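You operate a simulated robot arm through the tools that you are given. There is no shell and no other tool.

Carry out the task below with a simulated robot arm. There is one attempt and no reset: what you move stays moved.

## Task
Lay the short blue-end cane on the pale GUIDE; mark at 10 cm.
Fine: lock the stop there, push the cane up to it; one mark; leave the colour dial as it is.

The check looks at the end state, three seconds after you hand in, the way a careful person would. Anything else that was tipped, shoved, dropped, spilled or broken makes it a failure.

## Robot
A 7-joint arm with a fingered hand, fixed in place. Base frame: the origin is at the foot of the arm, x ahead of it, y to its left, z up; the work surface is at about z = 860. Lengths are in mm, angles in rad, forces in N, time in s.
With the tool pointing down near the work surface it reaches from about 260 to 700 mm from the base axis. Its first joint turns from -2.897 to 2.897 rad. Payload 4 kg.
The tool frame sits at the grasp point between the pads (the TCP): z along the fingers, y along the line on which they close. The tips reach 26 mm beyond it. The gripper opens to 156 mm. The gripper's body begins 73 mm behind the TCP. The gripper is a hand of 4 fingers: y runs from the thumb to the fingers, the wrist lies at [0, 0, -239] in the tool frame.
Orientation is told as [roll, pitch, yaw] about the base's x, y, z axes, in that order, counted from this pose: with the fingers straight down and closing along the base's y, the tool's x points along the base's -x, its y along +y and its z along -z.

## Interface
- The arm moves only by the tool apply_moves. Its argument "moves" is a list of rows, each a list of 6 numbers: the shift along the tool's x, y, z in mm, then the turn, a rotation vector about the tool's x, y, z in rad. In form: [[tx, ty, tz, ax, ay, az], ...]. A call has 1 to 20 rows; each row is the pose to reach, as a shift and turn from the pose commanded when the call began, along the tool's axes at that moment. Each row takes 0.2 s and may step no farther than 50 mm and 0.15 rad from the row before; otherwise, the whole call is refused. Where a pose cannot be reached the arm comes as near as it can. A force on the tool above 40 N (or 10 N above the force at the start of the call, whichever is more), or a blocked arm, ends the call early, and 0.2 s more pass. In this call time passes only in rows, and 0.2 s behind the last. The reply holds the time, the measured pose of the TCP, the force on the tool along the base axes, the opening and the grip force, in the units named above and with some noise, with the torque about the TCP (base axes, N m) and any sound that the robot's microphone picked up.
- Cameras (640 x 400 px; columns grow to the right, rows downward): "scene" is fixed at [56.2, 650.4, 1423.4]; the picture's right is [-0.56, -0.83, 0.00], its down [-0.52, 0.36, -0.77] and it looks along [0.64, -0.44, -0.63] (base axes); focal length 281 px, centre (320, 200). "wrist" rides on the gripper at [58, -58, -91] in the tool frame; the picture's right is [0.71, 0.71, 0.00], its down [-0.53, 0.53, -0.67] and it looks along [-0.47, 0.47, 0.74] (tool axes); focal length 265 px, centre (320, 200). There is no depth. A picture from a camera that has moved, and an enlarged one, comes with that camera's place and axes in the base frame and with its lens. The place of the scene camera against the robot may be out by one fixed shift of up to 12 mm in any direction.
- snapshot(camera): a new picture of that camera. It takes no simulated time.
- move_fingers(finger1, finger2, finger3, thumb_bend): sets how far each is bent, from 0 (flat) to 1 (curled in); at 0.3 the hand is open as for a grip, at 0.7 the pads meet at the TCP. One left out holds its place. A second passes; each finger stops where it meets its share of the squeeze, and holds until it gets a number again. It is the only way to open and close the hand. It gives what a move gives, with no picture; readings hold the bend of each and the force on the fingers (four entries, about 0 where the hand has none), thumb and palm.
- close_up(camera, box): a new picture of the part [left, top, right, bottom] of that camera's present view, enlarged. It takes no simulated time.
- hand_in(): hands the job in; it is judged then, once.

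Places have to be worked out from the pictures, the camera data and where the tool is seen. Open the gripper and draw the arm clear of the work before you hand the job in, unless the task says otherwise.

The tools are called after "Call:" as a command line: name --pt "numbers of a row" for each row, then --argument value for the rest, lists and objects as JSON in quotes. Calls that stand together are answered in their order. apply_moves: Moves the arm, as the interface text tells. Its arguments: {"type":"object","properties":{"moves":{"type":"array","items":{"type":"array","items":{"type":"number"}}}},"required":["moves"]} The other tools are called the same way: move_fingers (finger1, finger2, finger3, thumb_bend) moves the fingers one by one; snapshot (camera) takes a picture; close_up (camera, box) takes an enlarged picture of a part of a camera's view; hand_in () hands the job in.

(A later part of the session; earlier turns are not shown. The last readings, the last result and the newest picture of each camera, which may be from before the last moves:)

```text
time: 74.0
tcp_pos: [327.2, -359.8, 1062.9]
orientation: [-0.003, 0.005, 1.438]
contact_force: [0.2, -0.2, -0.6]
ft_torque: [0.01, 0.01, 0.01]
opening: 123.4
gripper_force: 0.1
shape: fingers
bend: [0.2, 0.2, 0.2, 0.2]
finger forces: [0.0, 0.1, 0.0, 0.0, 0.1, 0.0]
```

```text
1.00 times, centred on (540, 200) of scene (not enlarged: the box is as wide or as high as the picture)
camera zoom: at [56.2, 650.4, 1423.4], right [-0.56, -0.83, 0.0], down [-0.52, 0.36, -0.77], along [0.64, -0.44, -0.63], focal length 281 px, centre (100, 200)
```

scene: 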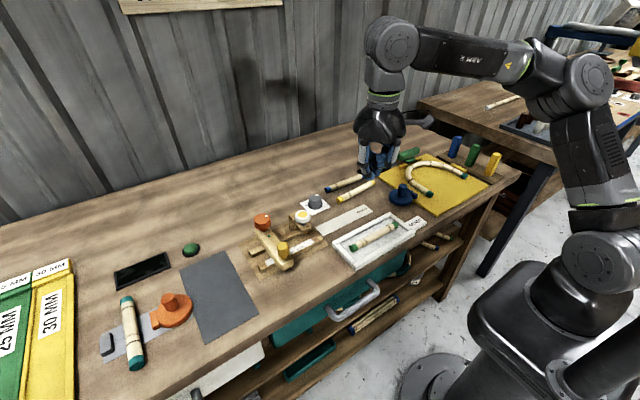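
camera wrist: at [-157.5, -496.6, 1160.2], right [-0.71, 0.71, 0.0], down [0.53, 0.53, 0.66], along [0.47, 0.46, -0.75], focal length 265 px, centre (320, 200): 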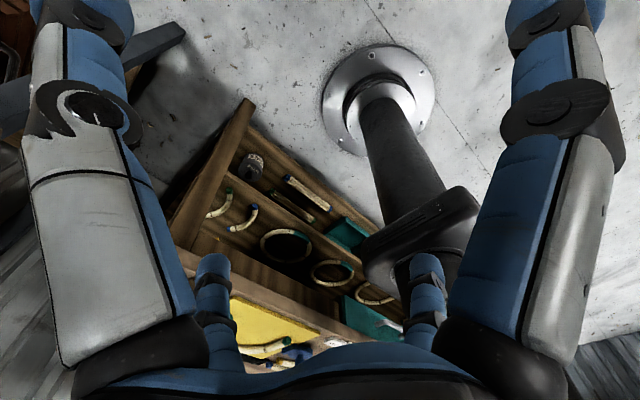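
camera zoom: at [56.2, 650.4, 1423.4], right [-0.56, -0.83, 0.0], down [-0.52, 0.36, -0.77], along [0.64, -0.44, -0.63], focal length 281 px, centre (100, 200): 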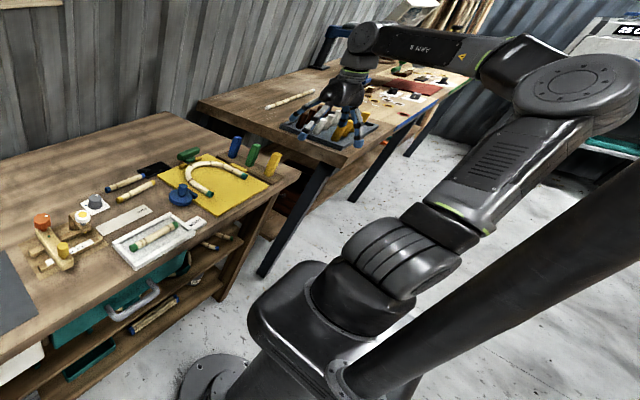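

The shoulder moved the right way, with the disc now pointing right-away. I stretch further so the elbow comes into line.

Call:
apply_moves --pt "18 -26 5 0 0 0" --pt "36 -53 10 0 0 0" --pt "54 -79 15 0 0 0" --pt "72 -105 20 0 0 0"

Call:
close_up --camera "scene" --box '[440, 0, 640, 400]'

Call:
snapshot --camera "wrist"

```text
time: 75.0
tcp_pos: [426.0, -442.9, 1039.0]
orientation: [-0.001, 0.004, 1.44]
contact_force: [-0.2, -0.5, 0.9]
ft_torque: [0.03, -0.01, 0.01]
opening: 123.6
gripper_force: 0.1
shape: fingers
bend: [0.2, 0.2, 0.2, 0.2]
finger forces: [0.0, 0.0, 0.0, 0.0, 0.0, 0.0]
```

```text
1.00 times, centred on (540, 200) of scene (not enlarged: the box is as wide or as high as the picture)
camera zoom: at [56.2, 650.4, 1423.4], right [-0.56, -0.83, 0.0], down [-0.52, 0.36, -0.77], along [0.64, -0.44, -0.63], focal length 281 px, centre (100, 200)
```

zoom: 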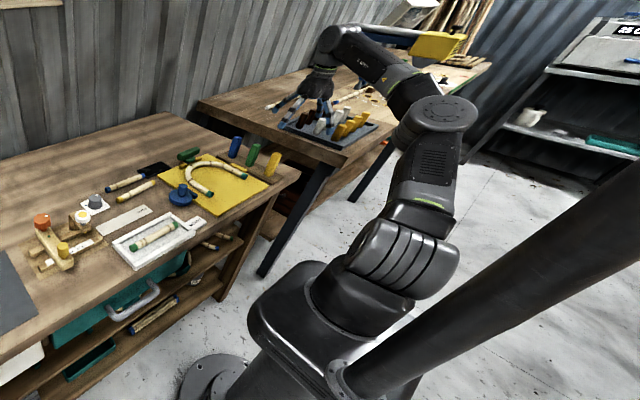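

```text
taken
camera wrist: at [475.7, -506.7, 1129.3], right [-0.79, -0.61, 0.0], down [-0.45, 0.59, 0.67], along [-0.41, 0.53, -0.75], focal length 265 px, centre (320, 200)
```

wrist: 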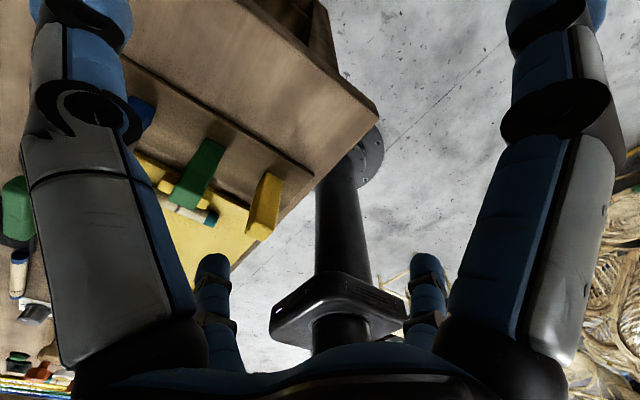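

The posture is now right, with the elbow leaning toward the hand and the disc hidden. I swing toward +y at r ≈ 600, staying stretched, and check midway.

Call:
apply_moves --pt "-44.2 -14.4 0 0 0 0" --pt "-79.4 -37 0 0 0 0" --pt "-115.3 -56.5 0 0 0 0" --pt "-153.9 -74.6 0 0 0 0" --pt "-193.1 -88.6 0 0 0 0" --pt "-232.9 -100.5 0 0 0 0" --pt "-274.5 -110.2 0 0 0 0" --pt "-315.6 -115.9 0 0 0 0" --pt "-357.4 -119.4 0 0 0 0" --pt "-398.8 -120.1 0 0 0 0" --pt "-440.8 -117.6 0 0 0 0" --pt "-482.4 -112.1 0 0 0 0"

Call:
close_up --camera "scene" --box '[440, 0, 640, 400]'

```text
time: 77.6
tcp_pos: [598.7, 21.2, 1036.9]
orientation: [0.0, 0.004, 1.44]
contact_force: [-0.4, -0.7, -0.4]
ft_torque: [0.01, 0.0, -0.06]
opening: 123.6
gripper_force: 0.1
shape: fingers
bend: [0.2, 0.2, 0.2, 0.2]
finger forces: [0.0, 0.1, 0.0, 0.1, 0.0, 0.2]
```

```text
1.00 times, centred on (540, 200) of scene (not enlarged: the box is as wide or as high as the picture)
camera zoom: at [56.2, 650.4, 1423.4], right [-0.56, -0.83, 0.0], down [-0.52, 0.36, -0.77], along [0.64, -0.44, -0.63], focal length 281 px, centre (100, 200)
```

zoom: 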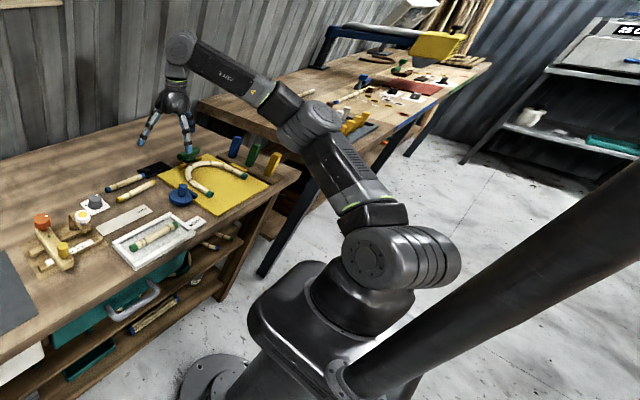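

The shoulder shows the other branch again at az 2°, so somewhere in this swing the arm changed branch. I swing back in smaller chunks to see where it happens.

Call:
apply_moves --pt "42 3 0 0 0 0" --pt "84 2 0 0 0 0" --pt "125 -2 0 0 0 0" --pt "166 -8 0 0 0 0" --pt "207 -17 0 0 0 0"

Call:
close_up --camera "scene" --box '[520, 150, 640, 330]'

Call:
apply_moves --pt "40 -15 0 0 0 0" --pt "80 -31 0 0 0 0" --pt "119 -49 0 0 0 0"

Call:
close_up --camera "scene" --box '[520, 150, 640, 330]'

Call:
apply_moves --pt "38 -21 0 0 0 0" --pt "75 -42 0 0 0 0" --pt "112 -63 0 0 0 0"

Call:
close_up --camera "scene" --box '[520, 150, 640, 330]'

```text
time: 78.8
tcp_pos: [589.0, -187.1, 1040.4]
orientation: [0.001, 0.004, 1.442]
contact_force: [0.3, -0.1, 0.0]
ft_torque: [-0.01, -0.02, -0.01]
opening: 123.5
gripper_force: 0.1
shape: fingers
bend: [0.2, 0.2, 0.2, 0.2]
finger forces: [0.1, 0.0, 0.1, 0.1, 0.0, 0.1]
```

```text
2.22 times, centred on (580, 240) of scene
camera zoom: at [56.2, 650.4, 1423.4], right [-0.56, -0.83, 0.0], down [-0.52, 0.36, -0.77], along [0.64, -0.44, -0.63], focal length 624 px, centre (-258, 111)
```

zoom: 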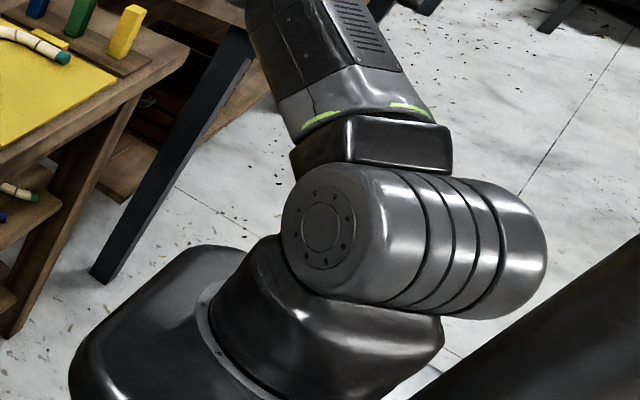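

```text
time: 79.6
tcp_pos: [589.9, -289.8, 1023.6]
orientation: [-0.003, 0.007, 1.449]
contact_force: [2.0, 4.0, 1.2]
ft_torque: [-0.37, 0.14, 0.01]
opening: 123.5
gripper_force: 0.0
shape: fingers
bend: [0.2, 0.2, 0.2, 0.2]
finger forces: [0.1, 0.0, 0.0, 0.0, 0.0, 0.0]
out of reach, approached as far as the arm can: row 2, 3
```

```text
2.22 times, centred on (580, 240) of scene
camera zoom: at [56.2, 650.4, 1423.4], right [-0.56, -0.83, 0.0], down [-0.52, 0.36, -0.77], along [0.64, -0.44, -0.63], focal length 624 px, centre (-258, 111)
```

zoom: 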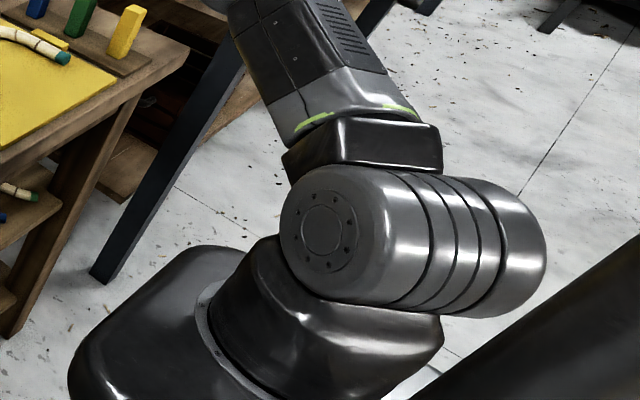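

```text
time: 80.4
tcp_pos: [550.7, -361.8, 1033.3]
orientation: [0.001, 0.005, 1.447]
contact_force: [2.3, 3.1, 0.4]
ft_torque: [-0.38, 0.31, 0.05]
opening: 123.8
gripper_force: 0.1
shape: fingers
bend: [0.2, 0.2, 0.2, 0.2]
finger forces: [0.0, 0.0, 0.1, 0.1, 0.0, 0.0]
out of reach, approached as far as the arm can: row 1, 2, 3
```

```text
2.22 times, centred on (580, 240) of scene
camera zoom: at [56.2, 650.4, 1423.4], right [-0.56, -0.83, 0.0], down [-0.52, 0.36, -0.77], along [0.64, -0.44, -0.63], focal length 624 px, centre (-258, 111)
```

zoom: 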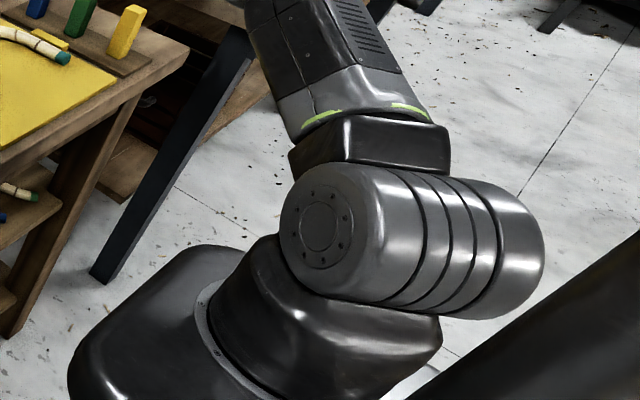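

The force reading rose to about 4 N, so I check at once whether the hand is touching anything.

Call:
snapshot --camera "scene"

Call:
snapshot --camera "wrist"

Call:
close_up --camera "scene" --box '[400, 20, 560, 200]'

```text
taken
```

scene: 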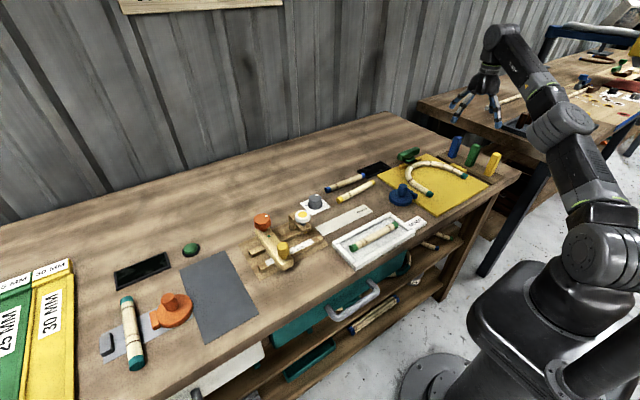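

```text
taken
camera wrist: at [600.0, -424.8, 1124.1], right [-0.79, -0.61, 0.0], down [-0.46, 0.59, 0.67], along [-0.41, 0.52, -0.75], focal length 265 px, centre (320, 200)
```

wrist: 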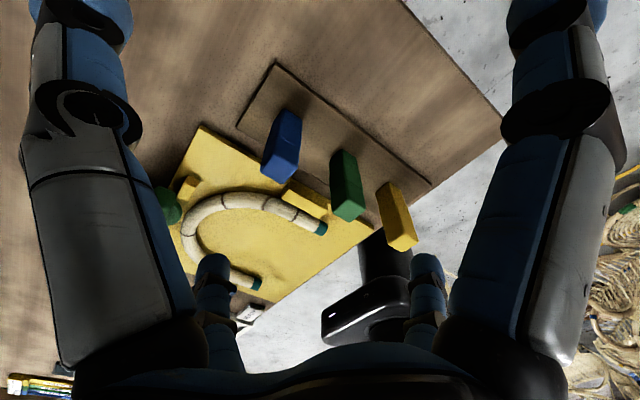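

```text
2.22 times, centred on (480, 110) of scene
camera zoom: at [56.2, 650.4, 1423.4], right [-0.56, -0.83, 0.0], down [-0.52, 0.36, -0.77], along [0.64, -0.44, -0.63], focal length 624 px, centre (-36, 400)
```

zoom: 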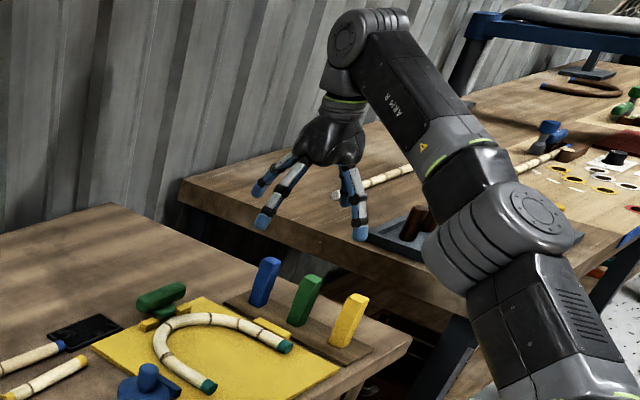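

Nothing is touched, the arm is just near full stretch there. I now understand this better: the solver jumps branch when joint 1 would have to spin fast near the vertical. I'll get back into the good branch and then swing at medium radius (about 490) with small steps, so first back to the vertical region.

Call:
apply_moves --pt "-17 34.5 -8.4 0 0 0" --pt "-34 69 -17 0 0 0" --pt "-51 103 -25 0 0 0" --pt "-68 138 -34 0 0 0" --pt "-85 172 -42 0 0 0" --pt "-102 207 -50 0 0 0" --pt "-119 241 -59 0 0 0" --pt "-136 275.7 -67 0 0 0" --pt "-178.4 258.8 -67 0 0 0" --pt "-219.1 247.8 -67 0 0 0" --pt "-261.1 241.9 -67 0 0 0" --pt "-303.6 240.1 -67 0 0 0" --pt "-346.4 244.4 -67 0 0 0" --pt "-388.6 253.7 -67 0 0 0" --pt "-428 268.6 -67 0 0 0" --pt "-467 287.6 -67 0 0 0" --pt "-502.3 311 -67 0 0 0" --pt "-535.2 338.3 -67 0 0 0"

Call:
close_up --camera "scene" --box '[520, 150, 640, 330]'

```text
time: 84.2
tcp_pos: [284.0, 208.7, 1089.0]
orientation: [-0.001, 0.005, 1.441]
contact_force: [0.4, 0.0, 0.5]
ft_torque: [0.03, 0.04, 0.01]
opening: 123.8
gripper_force: 0.0
shape: fingers
bend: [0.2, 0.2, 0.2, 0.2]
finger forces: [0.0, 0.0, 0.0, 0.1, 0.0, 0.1]
```

```text
2.22 times, centred on (580, 240) of scene
camera zoom: at [56.2, 650.4, 1423.4], right [-0.56, -0.83, 0.0], down [-0.52, 0.36, -0.77], along [0.64, -0.44, -0.63], focal length 624 px, centre (-258, 111)
```

zoom: 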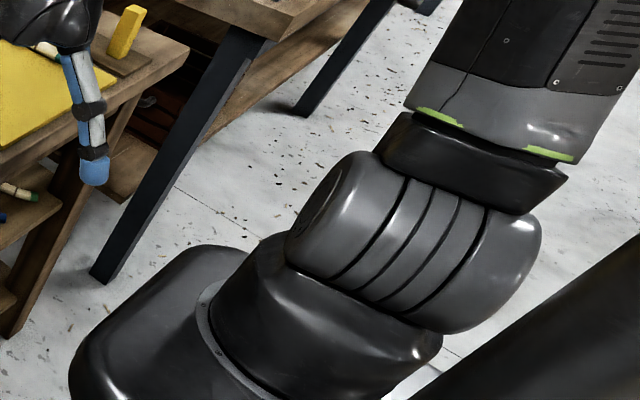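

Joint 1 is near 100° in the old branch. I repeat the pull-in and the same sweep that earlier switched to the good branch.

Call:
apply_moves --pt "6.2 10 -1.6 0 0 -0.144" --pt "12.5 20 -3.2 0 0 -0.289" --pt "18.7 30 -4.8 0 0 -0.433" --pt "25 40 -6.4 0 0 -0.577" --pt "31 50 -8 0 0 -0.721" --pt "37.5 60 -9.6 0 0 -0.866" --pt "43.7 70 -11 0 0 -1.01" --pt "50 80 -12.8 0 0 -1.154" --pt "56 90 -14.4 0 0 -1.299" --pt "62.5 100.8 -16 0 0 -1.443"

Call:
apply_moves --pt "42.1 10.5 0 0 0 0.144" --pt "78.8 31.8 0 0 0 0.288" --pt "110.8 62.6 0 0 0 0.432" --pt "135.1 99.5 0 0 0 0.576" --pt "149.3 141.3 0 0 0 0.72" --pt "155.8 185.1 0 0 0 0.864" --pt "155 228.7 0 0 0 1.008" --pt "145.7 271.6 0 0 0 1.152" --pt "129.6 312 0 0 0 1.296" --pt "106.7 350.3 0 0 0 1.44"

Call:
close_up --camera "scene" --box '[520, 150, 640, 330]'

```text
time: 86.4
tcp_pos: [174.0, 160.3, 1104.7]
orientation: [0.003, 0.001, 2.885]
contact_force: [1.4, 0.4, -0.2]
ft_torque: [0.03, -0.01, 0.02]
opening: 123.8
gripper_force: 0.0
shape: fingers
bend: [0.2, 0.2, 0.2, 0.2]
finger forces: [0.0, 0.0, 0.0, 0.0, 0.0, 0.0]
```

```text
time: 88.6
tcp_pos: [191.4, -204.1, 1105.9]
orientation: [-0.001, 0.004, 1.444]
contact_force: [-0.7, -0.7, 0.5]
ft_torque: [-0.02, 0.03, 0.05]
opening: 123.6
gripper_force: 0.0
shape: fingers
bend: [0.2, 0.2, 0.2, 0.2]
finger forces: [0.0, 0.0, 0.1, 0.1, 0.0, 0.1]
```

```text
2.22 times, centred on (580, 240) of scene
camera zoom: at [56.2, 650.4, 1423.4], right [-0.56, -0.83, 0.0], down [-0.52, 0.36, -0.77], along [0.64, -0.44, -0.63], focal length 624 px, centre (-258, 111)
```

zoom: 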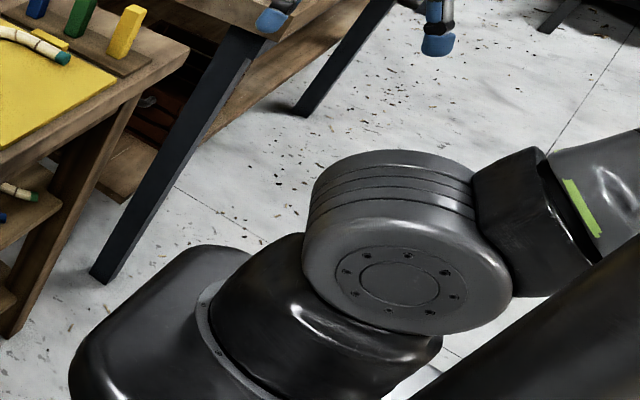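

Reproduced. Now the stretch to (327, −360) with small steps.

Call:
apply_moves --pt "13 -16 5 0 0 0" --pt "27 -32 9 0 0 0" --pt "40 -48 14 0 0 0" --pt "54 -64 18 0 0 0" --pt "67 -80 23 0 0 0" --pt "81 -96 28 0 0 0" --pt "94 -112 33 0 0 0" --pt "108 -128 38 0 0 0" --pt "121 -144 42 0 0 0" --pt "134 -160 47 0 0 0"

Call:
close_up --camera "scene" --box '[520, 150, 640, 330]'

```text
time: 90.8
tcp_pos: [333.1, -360.2, 1058.4]
orientation: [-0.001, 0.005, 1.444]
contact_force: [-0.1, -0.2, 0.8]
ft_torque: [-0.04, 0.02, 0.0]
opening: 123.8
gripper_force: 0.0
shape: fingers
bend: [0.2, 0.2, 0.2, 0.2]
finger forces: [0.0, 0.0, 0.0, 0.1, 0.0, 0.1]
```

```text
2.22 times, centred on (580, 240) of scene
camera zoom: at [56.2, 650.4, 1423.4], right [-0.56, -0.83, 0.0], down [-0.52, 0.36, -0.77], along [0.64, -0.44, -0.63], focal length 624 px, centre (-258, 111)
```

zoom: 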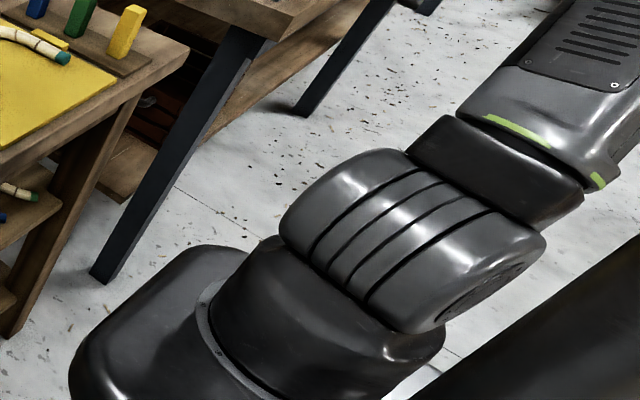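

Good state again. I swing toward +y at this medium radius with yaw following, in small steps, and check the shoulder after 24°.

Call:
apply_moves --pt "-27.1 -21.1 0 0 0 -0.07" --pt "-55.6 -40.2 0 0 0 -0.14" --pt "-85.4 -57.3 0 0 0 -0.21" --pt "-116.2 -72.3 0 0 0 -0.28" --pt "-148 -85 0 0 0 -0.35" --pt "-180.8 -95.4 0 0 0 -0.42"

Call:
close_up --camera "scene" --box '[520, 150, 640, 330]'

```text
time: 92.2
tcp_pos: [451.5, -191.3, 1059.4]
orientation: [0.001, 0.003, 1.863]
contact_force: [0.3, -0.5, 0.3]
ft_torque: [-0.02, -0.01, 0.01]
opening: 123.9
gripper_force: 0.1
shape: fingers
bend: [0.2, 0.2, 0.2, 0.2]
finger forces: [0.0, 0.0, 0.0, 0.0, 0.0, 0.0]
```

```text
2.22 times, centred on (580, 240) of scene
camera zoom: at [56.2, 650.4, 1423.4], right [-0.56, -0.83, 0.0], down [-0.52, 0.36, -0.77], along [0.64, -0.44, -0.63], focal length 624 px, centre (-258, 111)
```

zoom: 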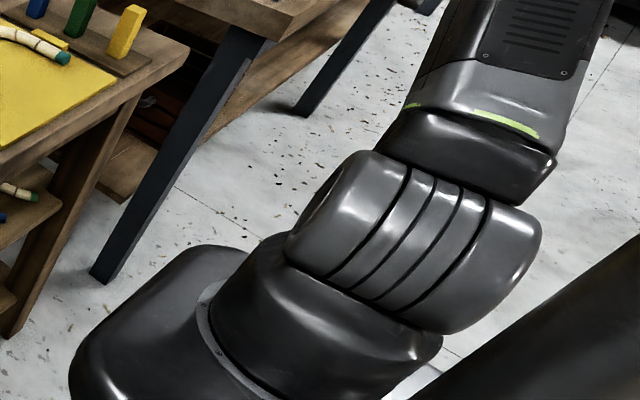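

It flipped back again. I'll probe where the flips happen with a direct pull-in from here.

Call:
apply_moves --pt "4 36 -7 0 0 0.04" --pt "8 72 -14 0 0 0.08" --pt "12 108 -21 0 0 0.12" --pt "16 144 -28 0 0 0.16" --pt "20 180 -35 0 0 0.2" --pt "24 216 -42 0 0 0.24" --pt "28 240 -46 0 0 0.28"

Call:
close_up --camera "scene" --box '[440, 0, 640, 400]'

```text
time: 93.8
tcp_pos: [226.8, -289.2, 1105.9]
orientation: [-0.001, 0.006, 1.584]
contact_force: [1.0, -1.4, -0.2]
ft_torque: [0.01, 0.02, 0.04]
opening: 123.8
gripper_force: 0.1
shape: fingers
bend: [0.2, 0.2, 0.2, 0.2]
finger forces: [0.0, 0.0, 0.0, 0.1, 0.0, 0.0]
```

```text
1.00 times, centred on (540, 200) of scene (not enlarged: the box is as wide or as high as the picture)
camera zoom: at [56.2, 650.4, 1423.4], right [-0.56, -0.83, 0.0], down [-0.52, 0.36, -0.77], along [0.64, -0.44, -0.63], focal length 281 px, centre (100, 200)
```

zoom: 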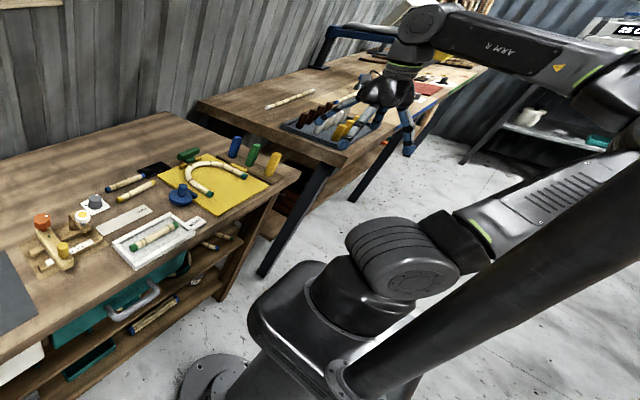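

I repeat the stretch and then swing in very small increments, looking at the shoulder after each.

Call:
apply_moves --pt "29 -25 15 0 0 0" --pt "60 -48 30 0 0 0" --pt "89 -73 45 0 0 0"

Call:
close_up --camera "scene" --box '[520, 150, 640, 330]'

Call:
apply_moves --pt "-20 -15 0 0 0 0" --pt "-41 -29 0 0 0 0"

Call:
close_up --camera "scene" --box '[520, 150, 640, 330]'

Call:
apply_moves --pt "-21 -14 0 0 0 0" --pt "-43 -27 0 0 0 0"

Call:
close_up --camera "scene" --box '[520, 150, 640, 330]'

Call:
apply_moves --pt "-22 -12 0 0 0 0" --pt "-45 -22 0 0 0 0"

Call:
close_up --camera "scene" --box '[520, 150, 640, 330]'

```text
time: 94.6
tcp_pos: [300.8, -376.3, 1063.2]
orientation: [0.0, 0.006, 1.585]
contact_force: [-0.2, 0.9, 0.5]
ft_torque: [-0.01, 0.0, 0.01]
opening: 123.7
gripper_force: 0.1
shape: fingers
bend: [0.2, 0.2, 0.2, 0.2]
finger forces: [0.0, 0.1, 0.1, 0.0, 0.0, 0.0]
```

```text
2.22 times, centred on (580, 240) of scene
camera zoom: at [56.2, 650.4, 1423.4], right [-0.56, -0.83, 0.0], down [-0.52, 0.36, -0.77], along [0.64, -0.44, -0.63], focal length 624 px, centre (-258, 111)
```

zoom: 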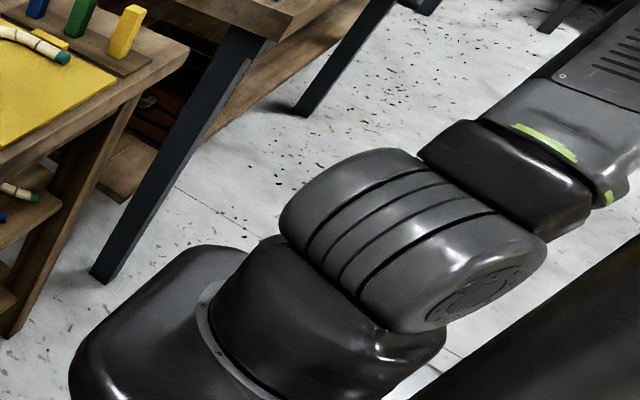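

```text
time: 95.2
tcp_pos: [329.4, -335.6, 1062.4]
orientation: [0.0, 0.005, 1.584]
contact_force: [0.2, 0.7, -0.6]
ft_torque: [-0.03, -0.01, -0.03]
opening: 123.7
gripper_force: 0.1
shape: fingers
bend: [0.2, 0.2, 0.2, 0.2]
finger forces: [0.1, 0.1, 0.0, 0.1, 0.1, 0.0]
```

```text
2.22 times, centred on (580, 240) of scene
camera zoom: at [56.2, 650.4, 1423.4], right [-0.56, -0.83, 0.0], down [-0.52, 0.36, -0.77], along [0.64, -0.44, -0.63], focal length 624 px, centre (-258, 111)
```

zoom: 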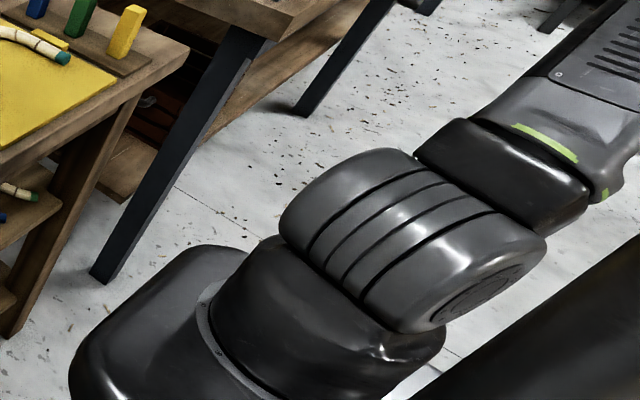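

```text
time: 95.8
tcp_pos: [356.7, -288.9, 1063.6]
orientation: [-0.002, 0.007, 1.584]
contact_force: [0.4, -0.1, -0.3]
ft_torque: [0.0, 0.01, -0.01]
opening: 123.6
gripper_force: 0.1
shape: fingers
bend: [0.2, 0.2, 0.2, 0.2]
finger forces: [0.0, 0.0, 0.1, 0.0, 0.0, 0.0]
```

```text
2.22 times, centred on (580, 240) of scene
camera zoom: at [56.2, 650.4, 1423.4], right [-0.56, -0.83, 0.0], down [-0.52, 0.36, -0.77], along [0.64, -0.44, -0.63], focal length 624 px, centre (-258, 111)
```

zoom: 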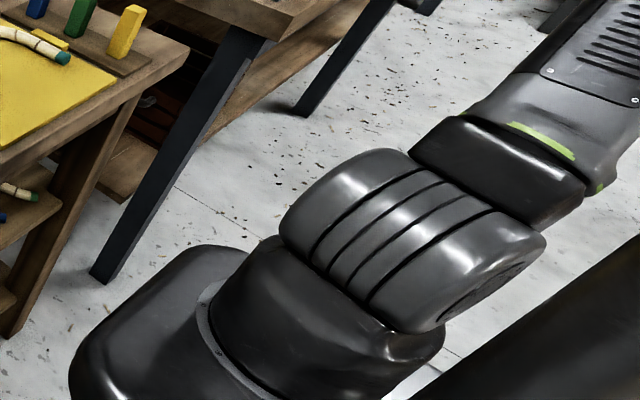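

```text
time: 96.4
tcp_pos: [378.8, -243.8, 1060.7]
orientation: [0.001, 0.006, 1.583]
contact_force: [0.2, 0.6, -0.3]
ft_torque: [0.01, -0.01, 0.01]
opening: 123.9
gripper_force: 0.0
shape: fingers
bend: [0.2, 0.2, 0.2, 0.2]
finger forces: [0.0, 0.0, 0.0, 0.1, 0.1, 0.0]
```

```text
2.22 times, centred on (580, 240) of scene
camera zoom: at [56.2, 650.4, 1423.4], right [-0.56, -0.83, 0.0], down [-0.52, 0.36, -0.77], along [0.64, -0.44, -0.63], focal length 624 px, centre (-258, 111)
```

zoom: 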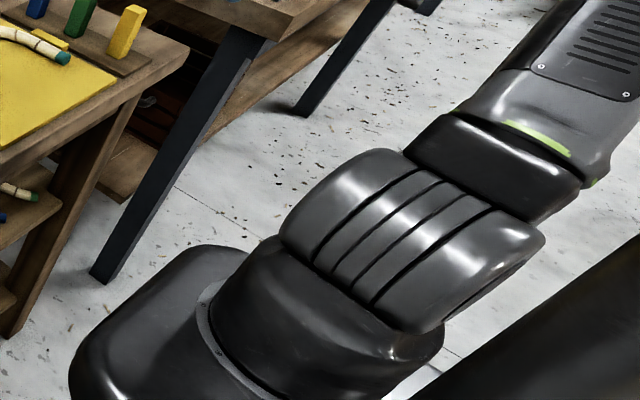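

With small steps and fixed yaw the joint turns continuously with no flip. I continue in the same way.

Call:
apply_moves --pt "-20 -18 0 0 0 0" --pt "-40 -36 0 0 0 0" --pt "-62 -46 0 0 0 0" --pt "-85 -56 0 0 0 0"

Call:
close_up --camera "scene" --box '[520, 150, 640, 330]'

Call:
apply_moves --pt "-24 -8 0 0 0 0" --pt "-48 -15 0 0 0 0"

Call:
close_up --camera "scene" --box '[520, 150, 640, 330]'

Call:
apply_moves --pt "-24 -5 0 0 0 0" --pt "-48 -10 0 0 0 0"

Call:
close_up --camera "scene" --box '[520, 150, 640, 330]'

```text
time: 97.4
tcp_pos: [433.7, -158.8, 1062.0]
orientation: [0.0, 0.005, 1.583]
contact_force: [0.3, 0.1, 0.2]
ft_torque: [-0.01, -0.01, 0.01]
opening: 123.7
gripper_force: 0.0
shape: fingers
bend: [0.2, 0.2, 0.2, 0.2]
finger forces: [0.1, 0.0, 0.0, 0.0, 0.1, 0.0]
```

```text
2.22 times, centred on (580, 240) of scene
camera zoom: at [56.2, 650.4, 1423.4], right [-0.56, -0.83, 0.0], down [-0.52, 0.36, -0.77], along [0.64, -0.44, -0.63], focal length 624 px, centre (-258, 111)
```

zoom: 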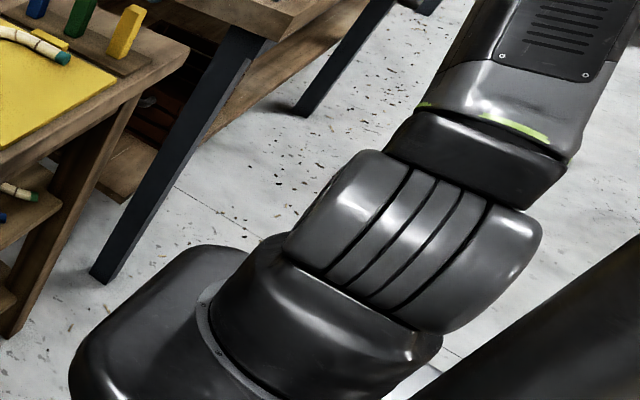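

```text
time: 98.0
tcp_pos: [447.5, -110.2, 1062.3]
orientation: [0.0, 0.004, 1.582]
contact_force: [-0.1, -0.7, -0.3]
ft_torque: [-0.05, -0.02, 0.03]
opening: 123.8
gripper_force: 0.0
shape: fingers
bend: [0.2, 0.2, 0.2, 0.2]
finger forces: [0.0, 0.0, 0.0, 0.0, 0.1, 0.0]
```

```text
2.22 times, centred on (580, 240) of scene
camera zoom: at [56.2, 650.4, 1423.4], right [-0.56, -0.83, 0.0], down [-0.52, 0.36, -0.77], along [0.64, -0.44, -0.63], focal length 624 px, centre (-258, 111)
```

zoom: 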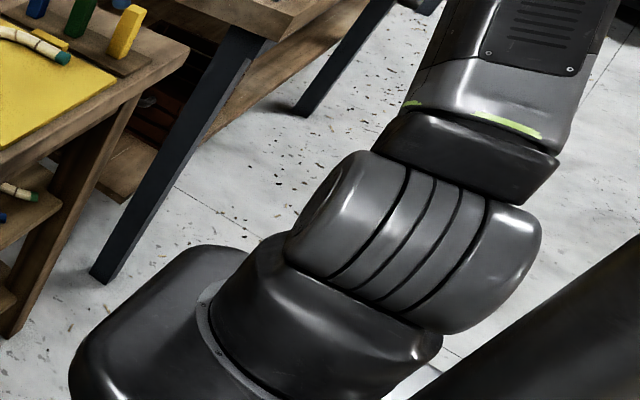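

```text
time: 98.6
tcp_pos: [457.1, -61.8, 1060.9]
orientation: [0.002, 0.005, 1.585]
contact_force: [-0.5, 0.7, -0.1]
ft_torque: [0.01, -0.01, 0.0]
opening: 123.7
gripper_force: 0.1
shape: fingers
bend: [0.2, 0.2, 0.2, 0.2]
finger forces: [0.0, 0.1, 0.0, 0.1, 0.1, 0.0]
```

```text
2.22 times, centred on (580, 240) of scene
camera zoom: at [56.2, 650.4, 1423.4], right [-0.56, -0.83, 0.0], down [-0.52, 0.36, -0.77], along [0.64, -0.44, -0.63], focal length 624 px, centre (-258, 111)
```

zoom: 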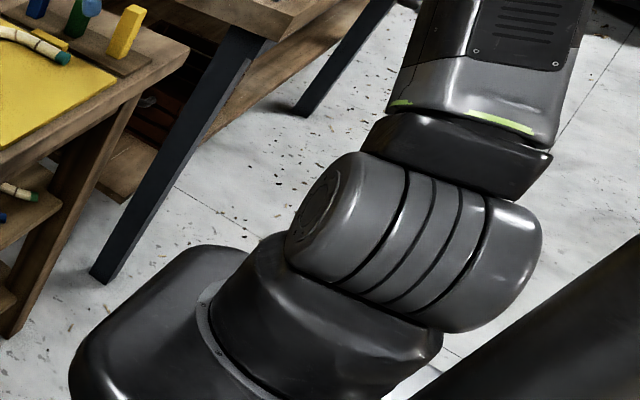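

The shoulder housing has discs at both ends, so nothing ever flipped. Joint 1 just turns continuously and stops at lean az ≈ −17°. What's needed is a deep pull-in so the elbow leans straight back, then pushing out through the vertical to the other side. I close the fingers for clearance and start.

Call:
move_fingers --finger1 0.65 --finger2 0.65 --finger3 0.65 --thumb_bend 0.65

Call:
apply_moves --pt "-26 29 -11 0 0 0" --pt "-51 58 -21 0 0 0" --pt "-77 88 -32 0 0 0" --pt "-102 117 -42 0 0 0" --pt "-139 133 -42 0 0 0" --pt "-177 149 -42 0 0 0" --pt "-214 164 -42 0 0 0" --pt "-234 192 -42 0 0 0" --pt "-254 219 -42 0 0 0" --pt "-241 248 -42 0 0 0" --pt "-229 277 -42 0 0 0"

Call:
close_up --camera "scene" --box '[440, 0, 640, 400]'

```text
time: 99.6
tcp_pos: [456.7, -62.9, 1063.0]
orientation: [0.0, 0.003, 1.584]
contact_force: [-0.7, -0.4, 0.0]
ft_torque: [0.01, 0.0, 0.0]
opening: 9.7
gripper_force: 0.0
shape: fingers
bend: [0.65, 0.65, 0.65, 0.65]
finger forces: [0.0, 0.0, 0.0, 0.0, 0.1, 0.1]
```

```text
time: 102.0
tcp_pos: [175.8, 160.2, 1101.5]
orientation: [0.0, 0.006, 1.583]
contact_force: [-0.4, -0.5, 0.1]
ft_torque: [0.02, 0.02, 0.01]
opening: 9.7
gripper_force: 0.1
shape: fingers
bend: [0.65, 0.65, 0.65, 0.65]
finger forces: [0.0, 0.1, 0.1, 0.0, 0.0, 0.0]
```

```text
1.00 times, centred on (540, 200) of scene (not enlarged: the box is as wide or as high as the picture)
camera zoom: at [56.2, 650.4, 1423.4], right [-0.56, -0.83, 0.0], down [-0.52, 0.36, -0.77], along [0.64, -0.44, -0.63], focal length 281 px, centre (100, 200)
```

zoom: 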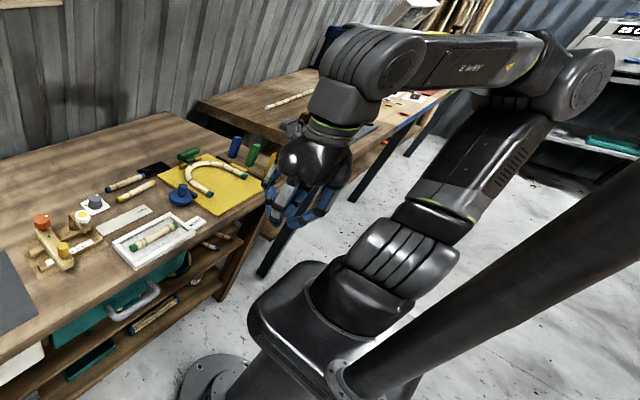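

Now the deep pull-in toward (125, 125) in small steps.

Call:
apply_moves --pt "10 15 0 0 0 0" --pt "20 30 0 0 0 0" --pt "30 45 0 0 0 0" --pt "38 58 0 0 0 0"

Call:
close_up --camera "scene" --box '[520, 150, 640, 330]'

Call:
close_up --camera "scene" --box '[630, 0, 640, 400]'

```text
time: 103.0
tcp_pos: [120.2, 121.8, 1105.4]
orientation: [-0.002, 0.004, 1.584]
contact_force: [0.7, -1.0, -0.7]
ft_torque: [0.02, -0.05, -0.02]
opening: 9.6
gripper_force: 0.0
shape: fingers
bend: [0.65, 0.65, 0.65, 0.65]
finger forces: [0.0, 0.0, 0.0, 0.1, 0.1, 0.1]
```

```text
2.22 times, centred on (580, 240) of scene
camera zoom: at [56.2, 650.4, 1423.4], right [-0.56, -0.83, 0.0], down [-0.52, 0.36, -0.77], along [0.64, -0.44, -0.63], focal length 624 px, centre (-258, 111)
```

zoom: 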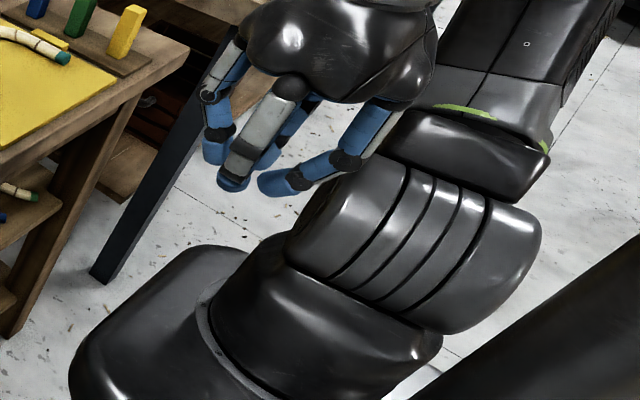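

```text
1.00 times, centred on (635, 200) of scene (not enlarged: the box is as wide or as high as the picture)
camera zoom: at [56.2, 650.4, 1423.4], right [-0.56, -0.83, 0.0], down [-0.52, 0.36, -0.77], along [0.64, -0.44, -0.63], focal length 281 px, centre (5, 200)
```

zoom: 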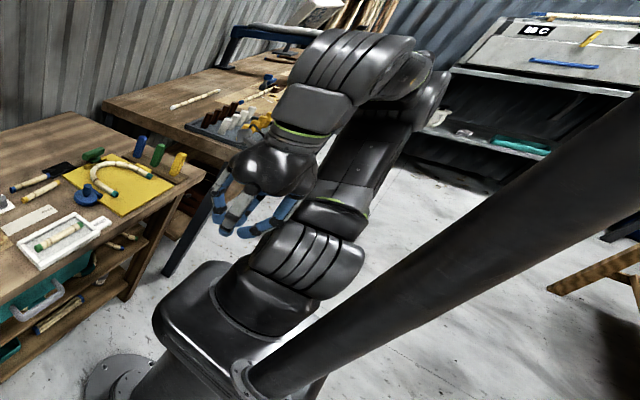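

The elbow still hangs to the right rather than straight back. I sweep to the −y side at r ≈ 285, pull in deep there, and will sweep back deep, which should leave joint 1 further wound back.

Call:
apply_moves --pt "-17 -22 0 0 0 0" --pt "-33 -45 0 0 0 0" --pt "-60 -80 0 0 0 0" --pt "-28 -105 0 0 0 0" --pt "10 -132 0 0 0 0" --pt "52 -150 0 0 0 0" --pt "94 -161 0 0 0 0" --pt "136 -164 0 0 0 0" --pt "180 -160 0 0 0 0" --pt "222 -148 0 0 0 0" --pt "261 -128 0 0 0 0" --pt "296 -102 0 0 0 0" --pt "326 -71 0 0 0 0" --pt "297 -45 0 0 0 0" --pt "269 -20 0 0 0 0" --pt "250 -2 0 0 0 0"

Call:
close_up --camera "scene" --box '[520, 150, 640, 330]'

Call:
close_up --camera "scene" --box '[630, 0, 640, 400]'

```text
time: 106.4
tcp_pos: [123.8, -129.3, 1103.0]
orientation: [0.001, 0.004, 1.584]
contact_force: [0.2, -0.1, -0.3]
ft_torque: [-0.03, -0.04, 0.01]
opening: 9.6
gripper_force: 0.2
shape: fingers
bend: [0.65, 0.65, 0.65, 0.65]
finger forces: [0.0, 0.0, 0.0, 0.0, 0.0, 0.0]
```

```text
2.22 times, centred on (580, 240) of scene
camera zoom: at [56.2, 650.4, 1423.4], right [-0.56, -0.83, 0.0], down [-0.52, 0.36, -0.77], along [0.64, -0.44, -0.63], focal length 624 px, centre (-258, 111)
```

zoom: 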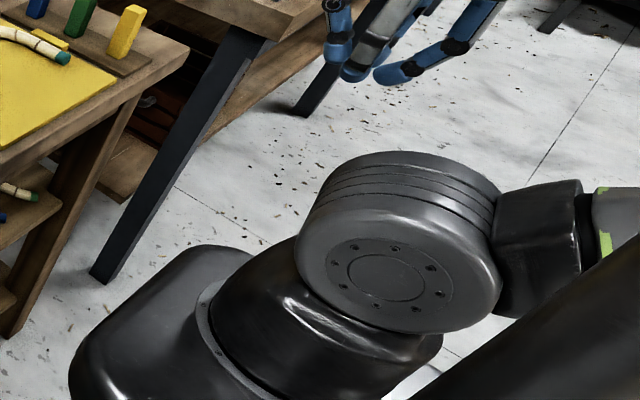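

```text
1.00 times, centred on (635, 200) of scene (not enlarged: the box is as wide or as high as the picture)
camera zoom: at [56.2, 650.4, 1423.4], right [-0.56, -0.83, 0.0], down [-0.52, 0.36, -0.77], along [0.64, -0.44, -0.63], focal length 281 px, centre (5, 200)
```

zoom: 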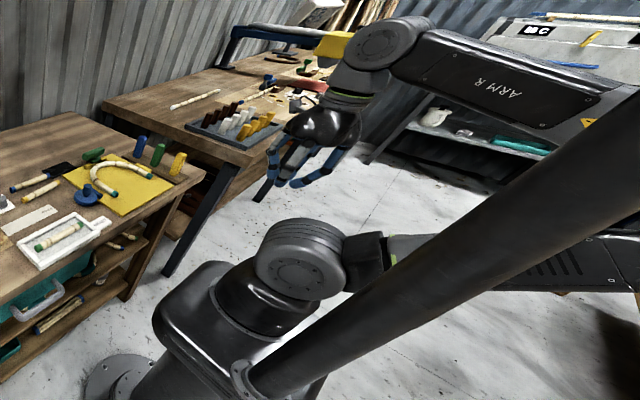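

Joint 1 is now wound back to about −178° with the elbow behind. I sweep back toward +y staying deep (r ≈ 180), then look.

Call:
apply_moves --pt "-16 -13 0 0 0 0" --pt "-32 -26 0 0 0 0" --pt "-51 -37 0 0 0 0" --pt "-69 -46 0 0 0 0" --pt "-89 -51 0 0 0 0" --pt "-109 -54 0 0 0 0" --pt "-129 -55 0 0 0 0" --pt "-149 -54 0 0 0 0"

Call:
close_up --camera "scene" --box '[520, 150, 640, 330]'

Call:
apply_moves --pt "-20 3 0 0 0 0" --pt "-40 8 0 0 0 0" --pt "-59 17 0 0 0 0" --pt "-77 28 0 0 0 0" --pt "-93 41 0 0 0 0" --pt "-109 54 0 0 0 0"

Call:
close_up --camera "scene" --box '[520, 150, 640, 330]'

Call:
close_up --camera "scene" --box '[630, 0, 640, 400]'

```text
time: 108.2
tcp_pos: [178.7, 25.1, 1101.1]
orientation: [-0.001, 0.007, 1.584]
contact_force: [0.4, 0.2, 0.7]
ft_torque: [-0.01, 0.0, 0.01]
opening: 9.5
gripper_force: 0.2
shape: fingers
bend: [0.65, 0.65, 0.65, 0.65]
finger forces: [0.1, 0.0, 0.0, 0.0, 0.1, 0.1]
```

```text
2.22 times, centred on (580, 240) of scene
camera zoom: at [56.2, 650.4, 1423.4], right [-0.56, -0.83, 0.0], down [-0.52, 0.36, -0.77], along [0.64, -0.44, -0.63], focal length 624 px, centre (-258, 111)
```

zoom: 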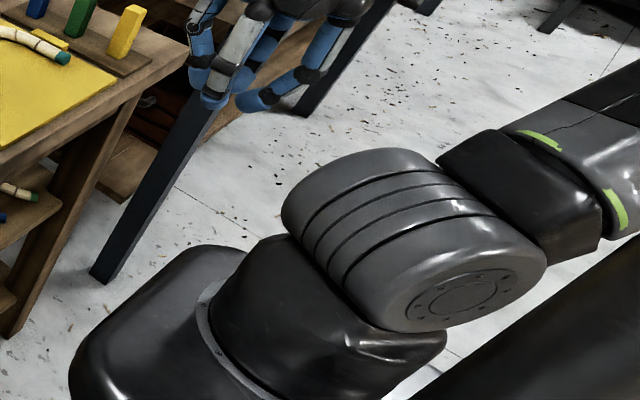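

```text
time: 109.6
tcp_pos: [122.7, 134.3, 1100.5]
orientation: [-0.001, 0.004, 1.583]
contact_force: [0.5, 0.5, -0.3]
ft_torque: [0.0, -0.01, 0.0]
opening: 9.7
gripper_force: 0.1
shape: fingers
bend: [0.65, 0.65, 0.65, 0.65]
finger forces: [0.0, 0.1, 0.1, 0.1, 0.0, 0.1]
```

```text
2.22 times, centred on (580, 240) of scene
camera zoom: at [56.2, 650.4, 1423.4], right [-0.56, -0.83, 0.0], down [-0.52, 0.36, -0.77], along [0.64, -0.44, -0.63], focal length 624 px, centre (-258, 111)
```

zoom: 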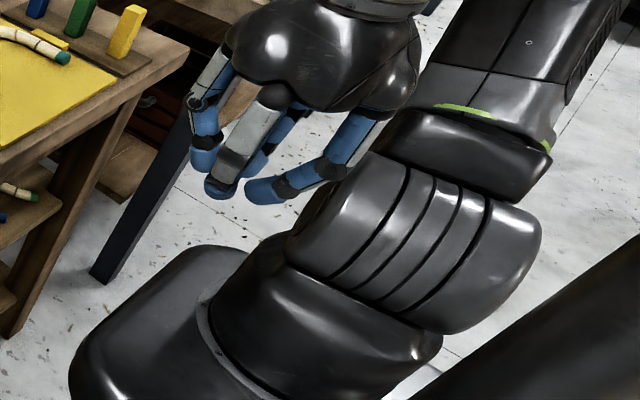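

```text
1.00 times, centred on (635, 200) of scene (not enlarged: the box is as wide or as high as the picture)
camera zoom: at [56.2, 650.4, 1423.4], right [-0.56, -0.83, 0.0], down [-0.52, 0.36, -0.77], along [0.64, -0.44, -0.63], focal length 281 px, centre (5, 200)
```

zoom: 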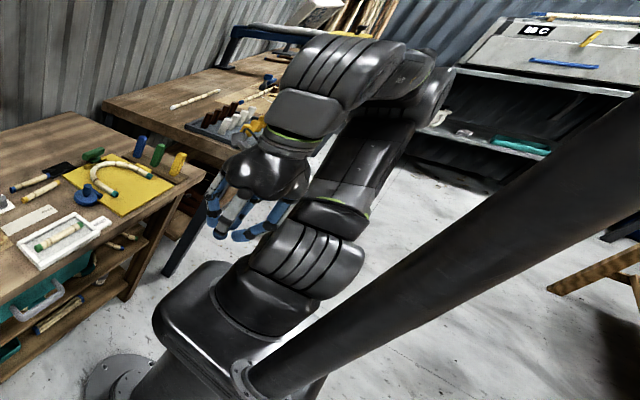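

The measurements show the elbow keeps a constant offset of about +48° when deep pulled-in, so joint 3 is at its limit. The crossing must therefore be done along joint 1's own plane. I return to az 8° deep and push out along az 50°, opposite the elbow's lean.

Call:
apply_moves --pt "16 -13 0 0 0 0" --pt "32 -26 0 0 0 0" --pt "50 -37 0 0 0 0" --pt "69 -46 0 0 0 0" --pt "89 -51 0 0 0 0" --pt "109 -54 0 0 0 0"

Call:
apply_moves --pt "-15 -13 0 0 0 0" --pt "-31 -26 0 0 0 0" --pt "-46 -38 0 0 0 0" --pt "-61 -51 0 0 0 0"

Call:
close_up --camera "scene" --box '[520, 150, 640, 330]'

Call:
apply_moves --pt "-15 -13 0 0 0 0" --pt "-31 -26 0 0 0 0" --pt "-46 -38 0 0 0 0" --pt "-61 -51 0 0 0 0"

Call:
close_up --camera "scene" --box '[520, 150, 640, 330]'

```text
time: 111.0
tcp_pos: [178.1, 22.0, 1102.0]
orientation: [-0.001, 0.006, 1.585]
contact_force: [-0.3, -0.2, -0.2]
ft_torque: [-0.01, 0.02, 0.02]
opening: 9.4
gripper_force: 0.0
shape: fingers
bend: [0.65, 0.65, 0.65, 0.65]
finger forces: [0.0, 0.1, 0.0, 0.1, 0.0, 0.0]
```

```text
time: 112.0
tcp_pos: [225.5, 85.0, 1101.2]
orientation: [0.0, 0.005, 1.582]
contact_force: [-0.2, 0.0, 0.1]
ft_torque: [0.0, 0.02, 0.01]
opening: 9.6
gripper_force: 0.1
shape: fingers
bend: [0.65, 0.65, 0.65, 0.65]
finger forces: [0.0, 0.0, 0.1, 0.0, 0.0, 0.0]
```

```text
2.22 times, centred on (580, 240) of scene
camera zoom: at [56.2, 650.4, 1423.4], right [-0.56, -0.83, 0.0], down [-0.52, 0.36, -0.77], along [0.64, -0.44, -0.63], focal length 624 px, centre (-258, 111)
```

zoom: 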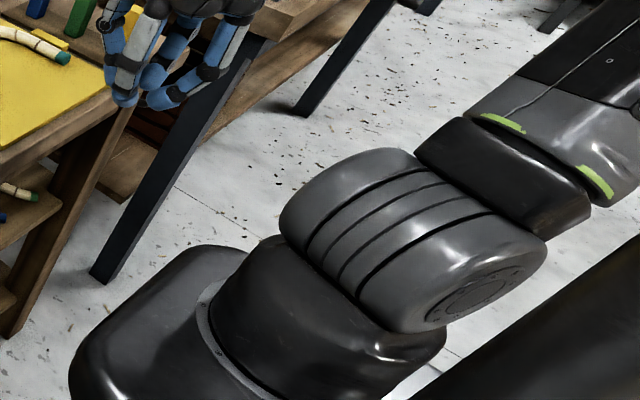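

```text
time: 113.0
tcp_pos: [276.4, 146.1, 1102.8]
orientation: [0.001, 0.006, 1.584]
contact_force: [-0.2, 0.1, 0.9]
ft_torque: [-0.01, 0.03, 0.01]
opening: 9.6
gripper_force: 0.1
shape: fingers
bend: [0.65, 0.65, 0.65, 0.65]
finger forces: [0.0, 0.0, 0.0, 0.0, 0.1, 0.1]
```

```text
2.22 times, centred on (580, 240) of scene
camera zoom: at [56.2, 650.4, 1423.4], right [-0.56, -0.83, 0.0], down [-0.52, 0.36, -0.77], along [0.64, -0.44, -0.63], focal length 624 px, centre (-258, 111)
```

zoom: 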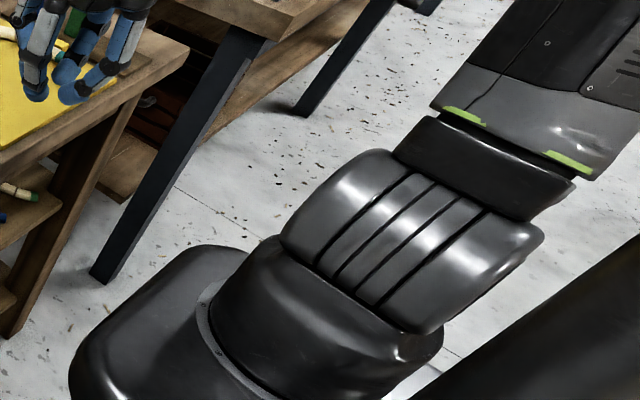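

The arm is close to upright now with joint 1 near −98°. I take the wide view to judge on which side of vertical the elbow is.

Call:
close_up --camera "scene" --box '[630, 0, 640, 400]'

Call:
close_up --camera "scene" --box '[440, 0, 640, 400]'

```text
1.00 times, centred on (635, 200) of scene (not enlarged: the box is as wide or as high as the picture)
camera zoom: at [56.2, 650.4, 1423.4], right [-0.56, -0.83, 0.0], down [-0.52, 0.36, -0.77], along [0.64, -0.44, -0.63], focal length 281 px, centre (5, 200)
```

zoom: 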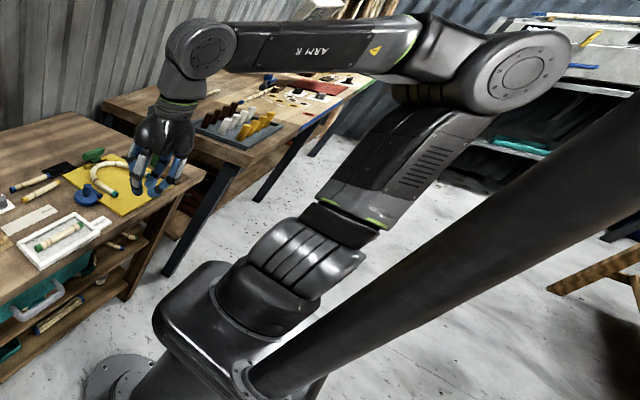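

```text
1.00 times, centred on (540, 200) of scene (not enlarged: the box is as wide or as high as the picture)
camera zoom: at [56.2, 650.4, 1423.4], right [-0.56, -0.83, 0.0], down [-0.52, 0.36, -0.77], along [0.64, -0.44, -0.63], focal length 281 px, centre (100, 200)
```

zoom: 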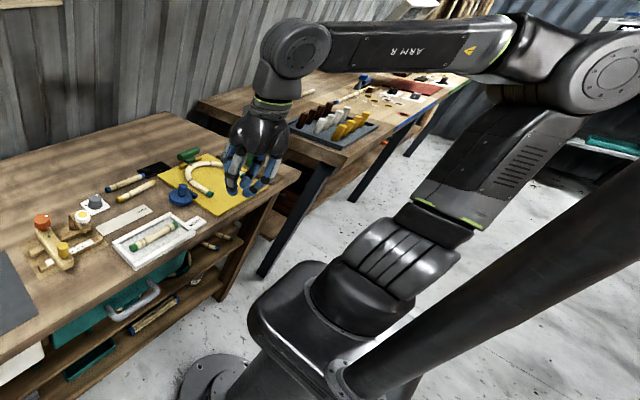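

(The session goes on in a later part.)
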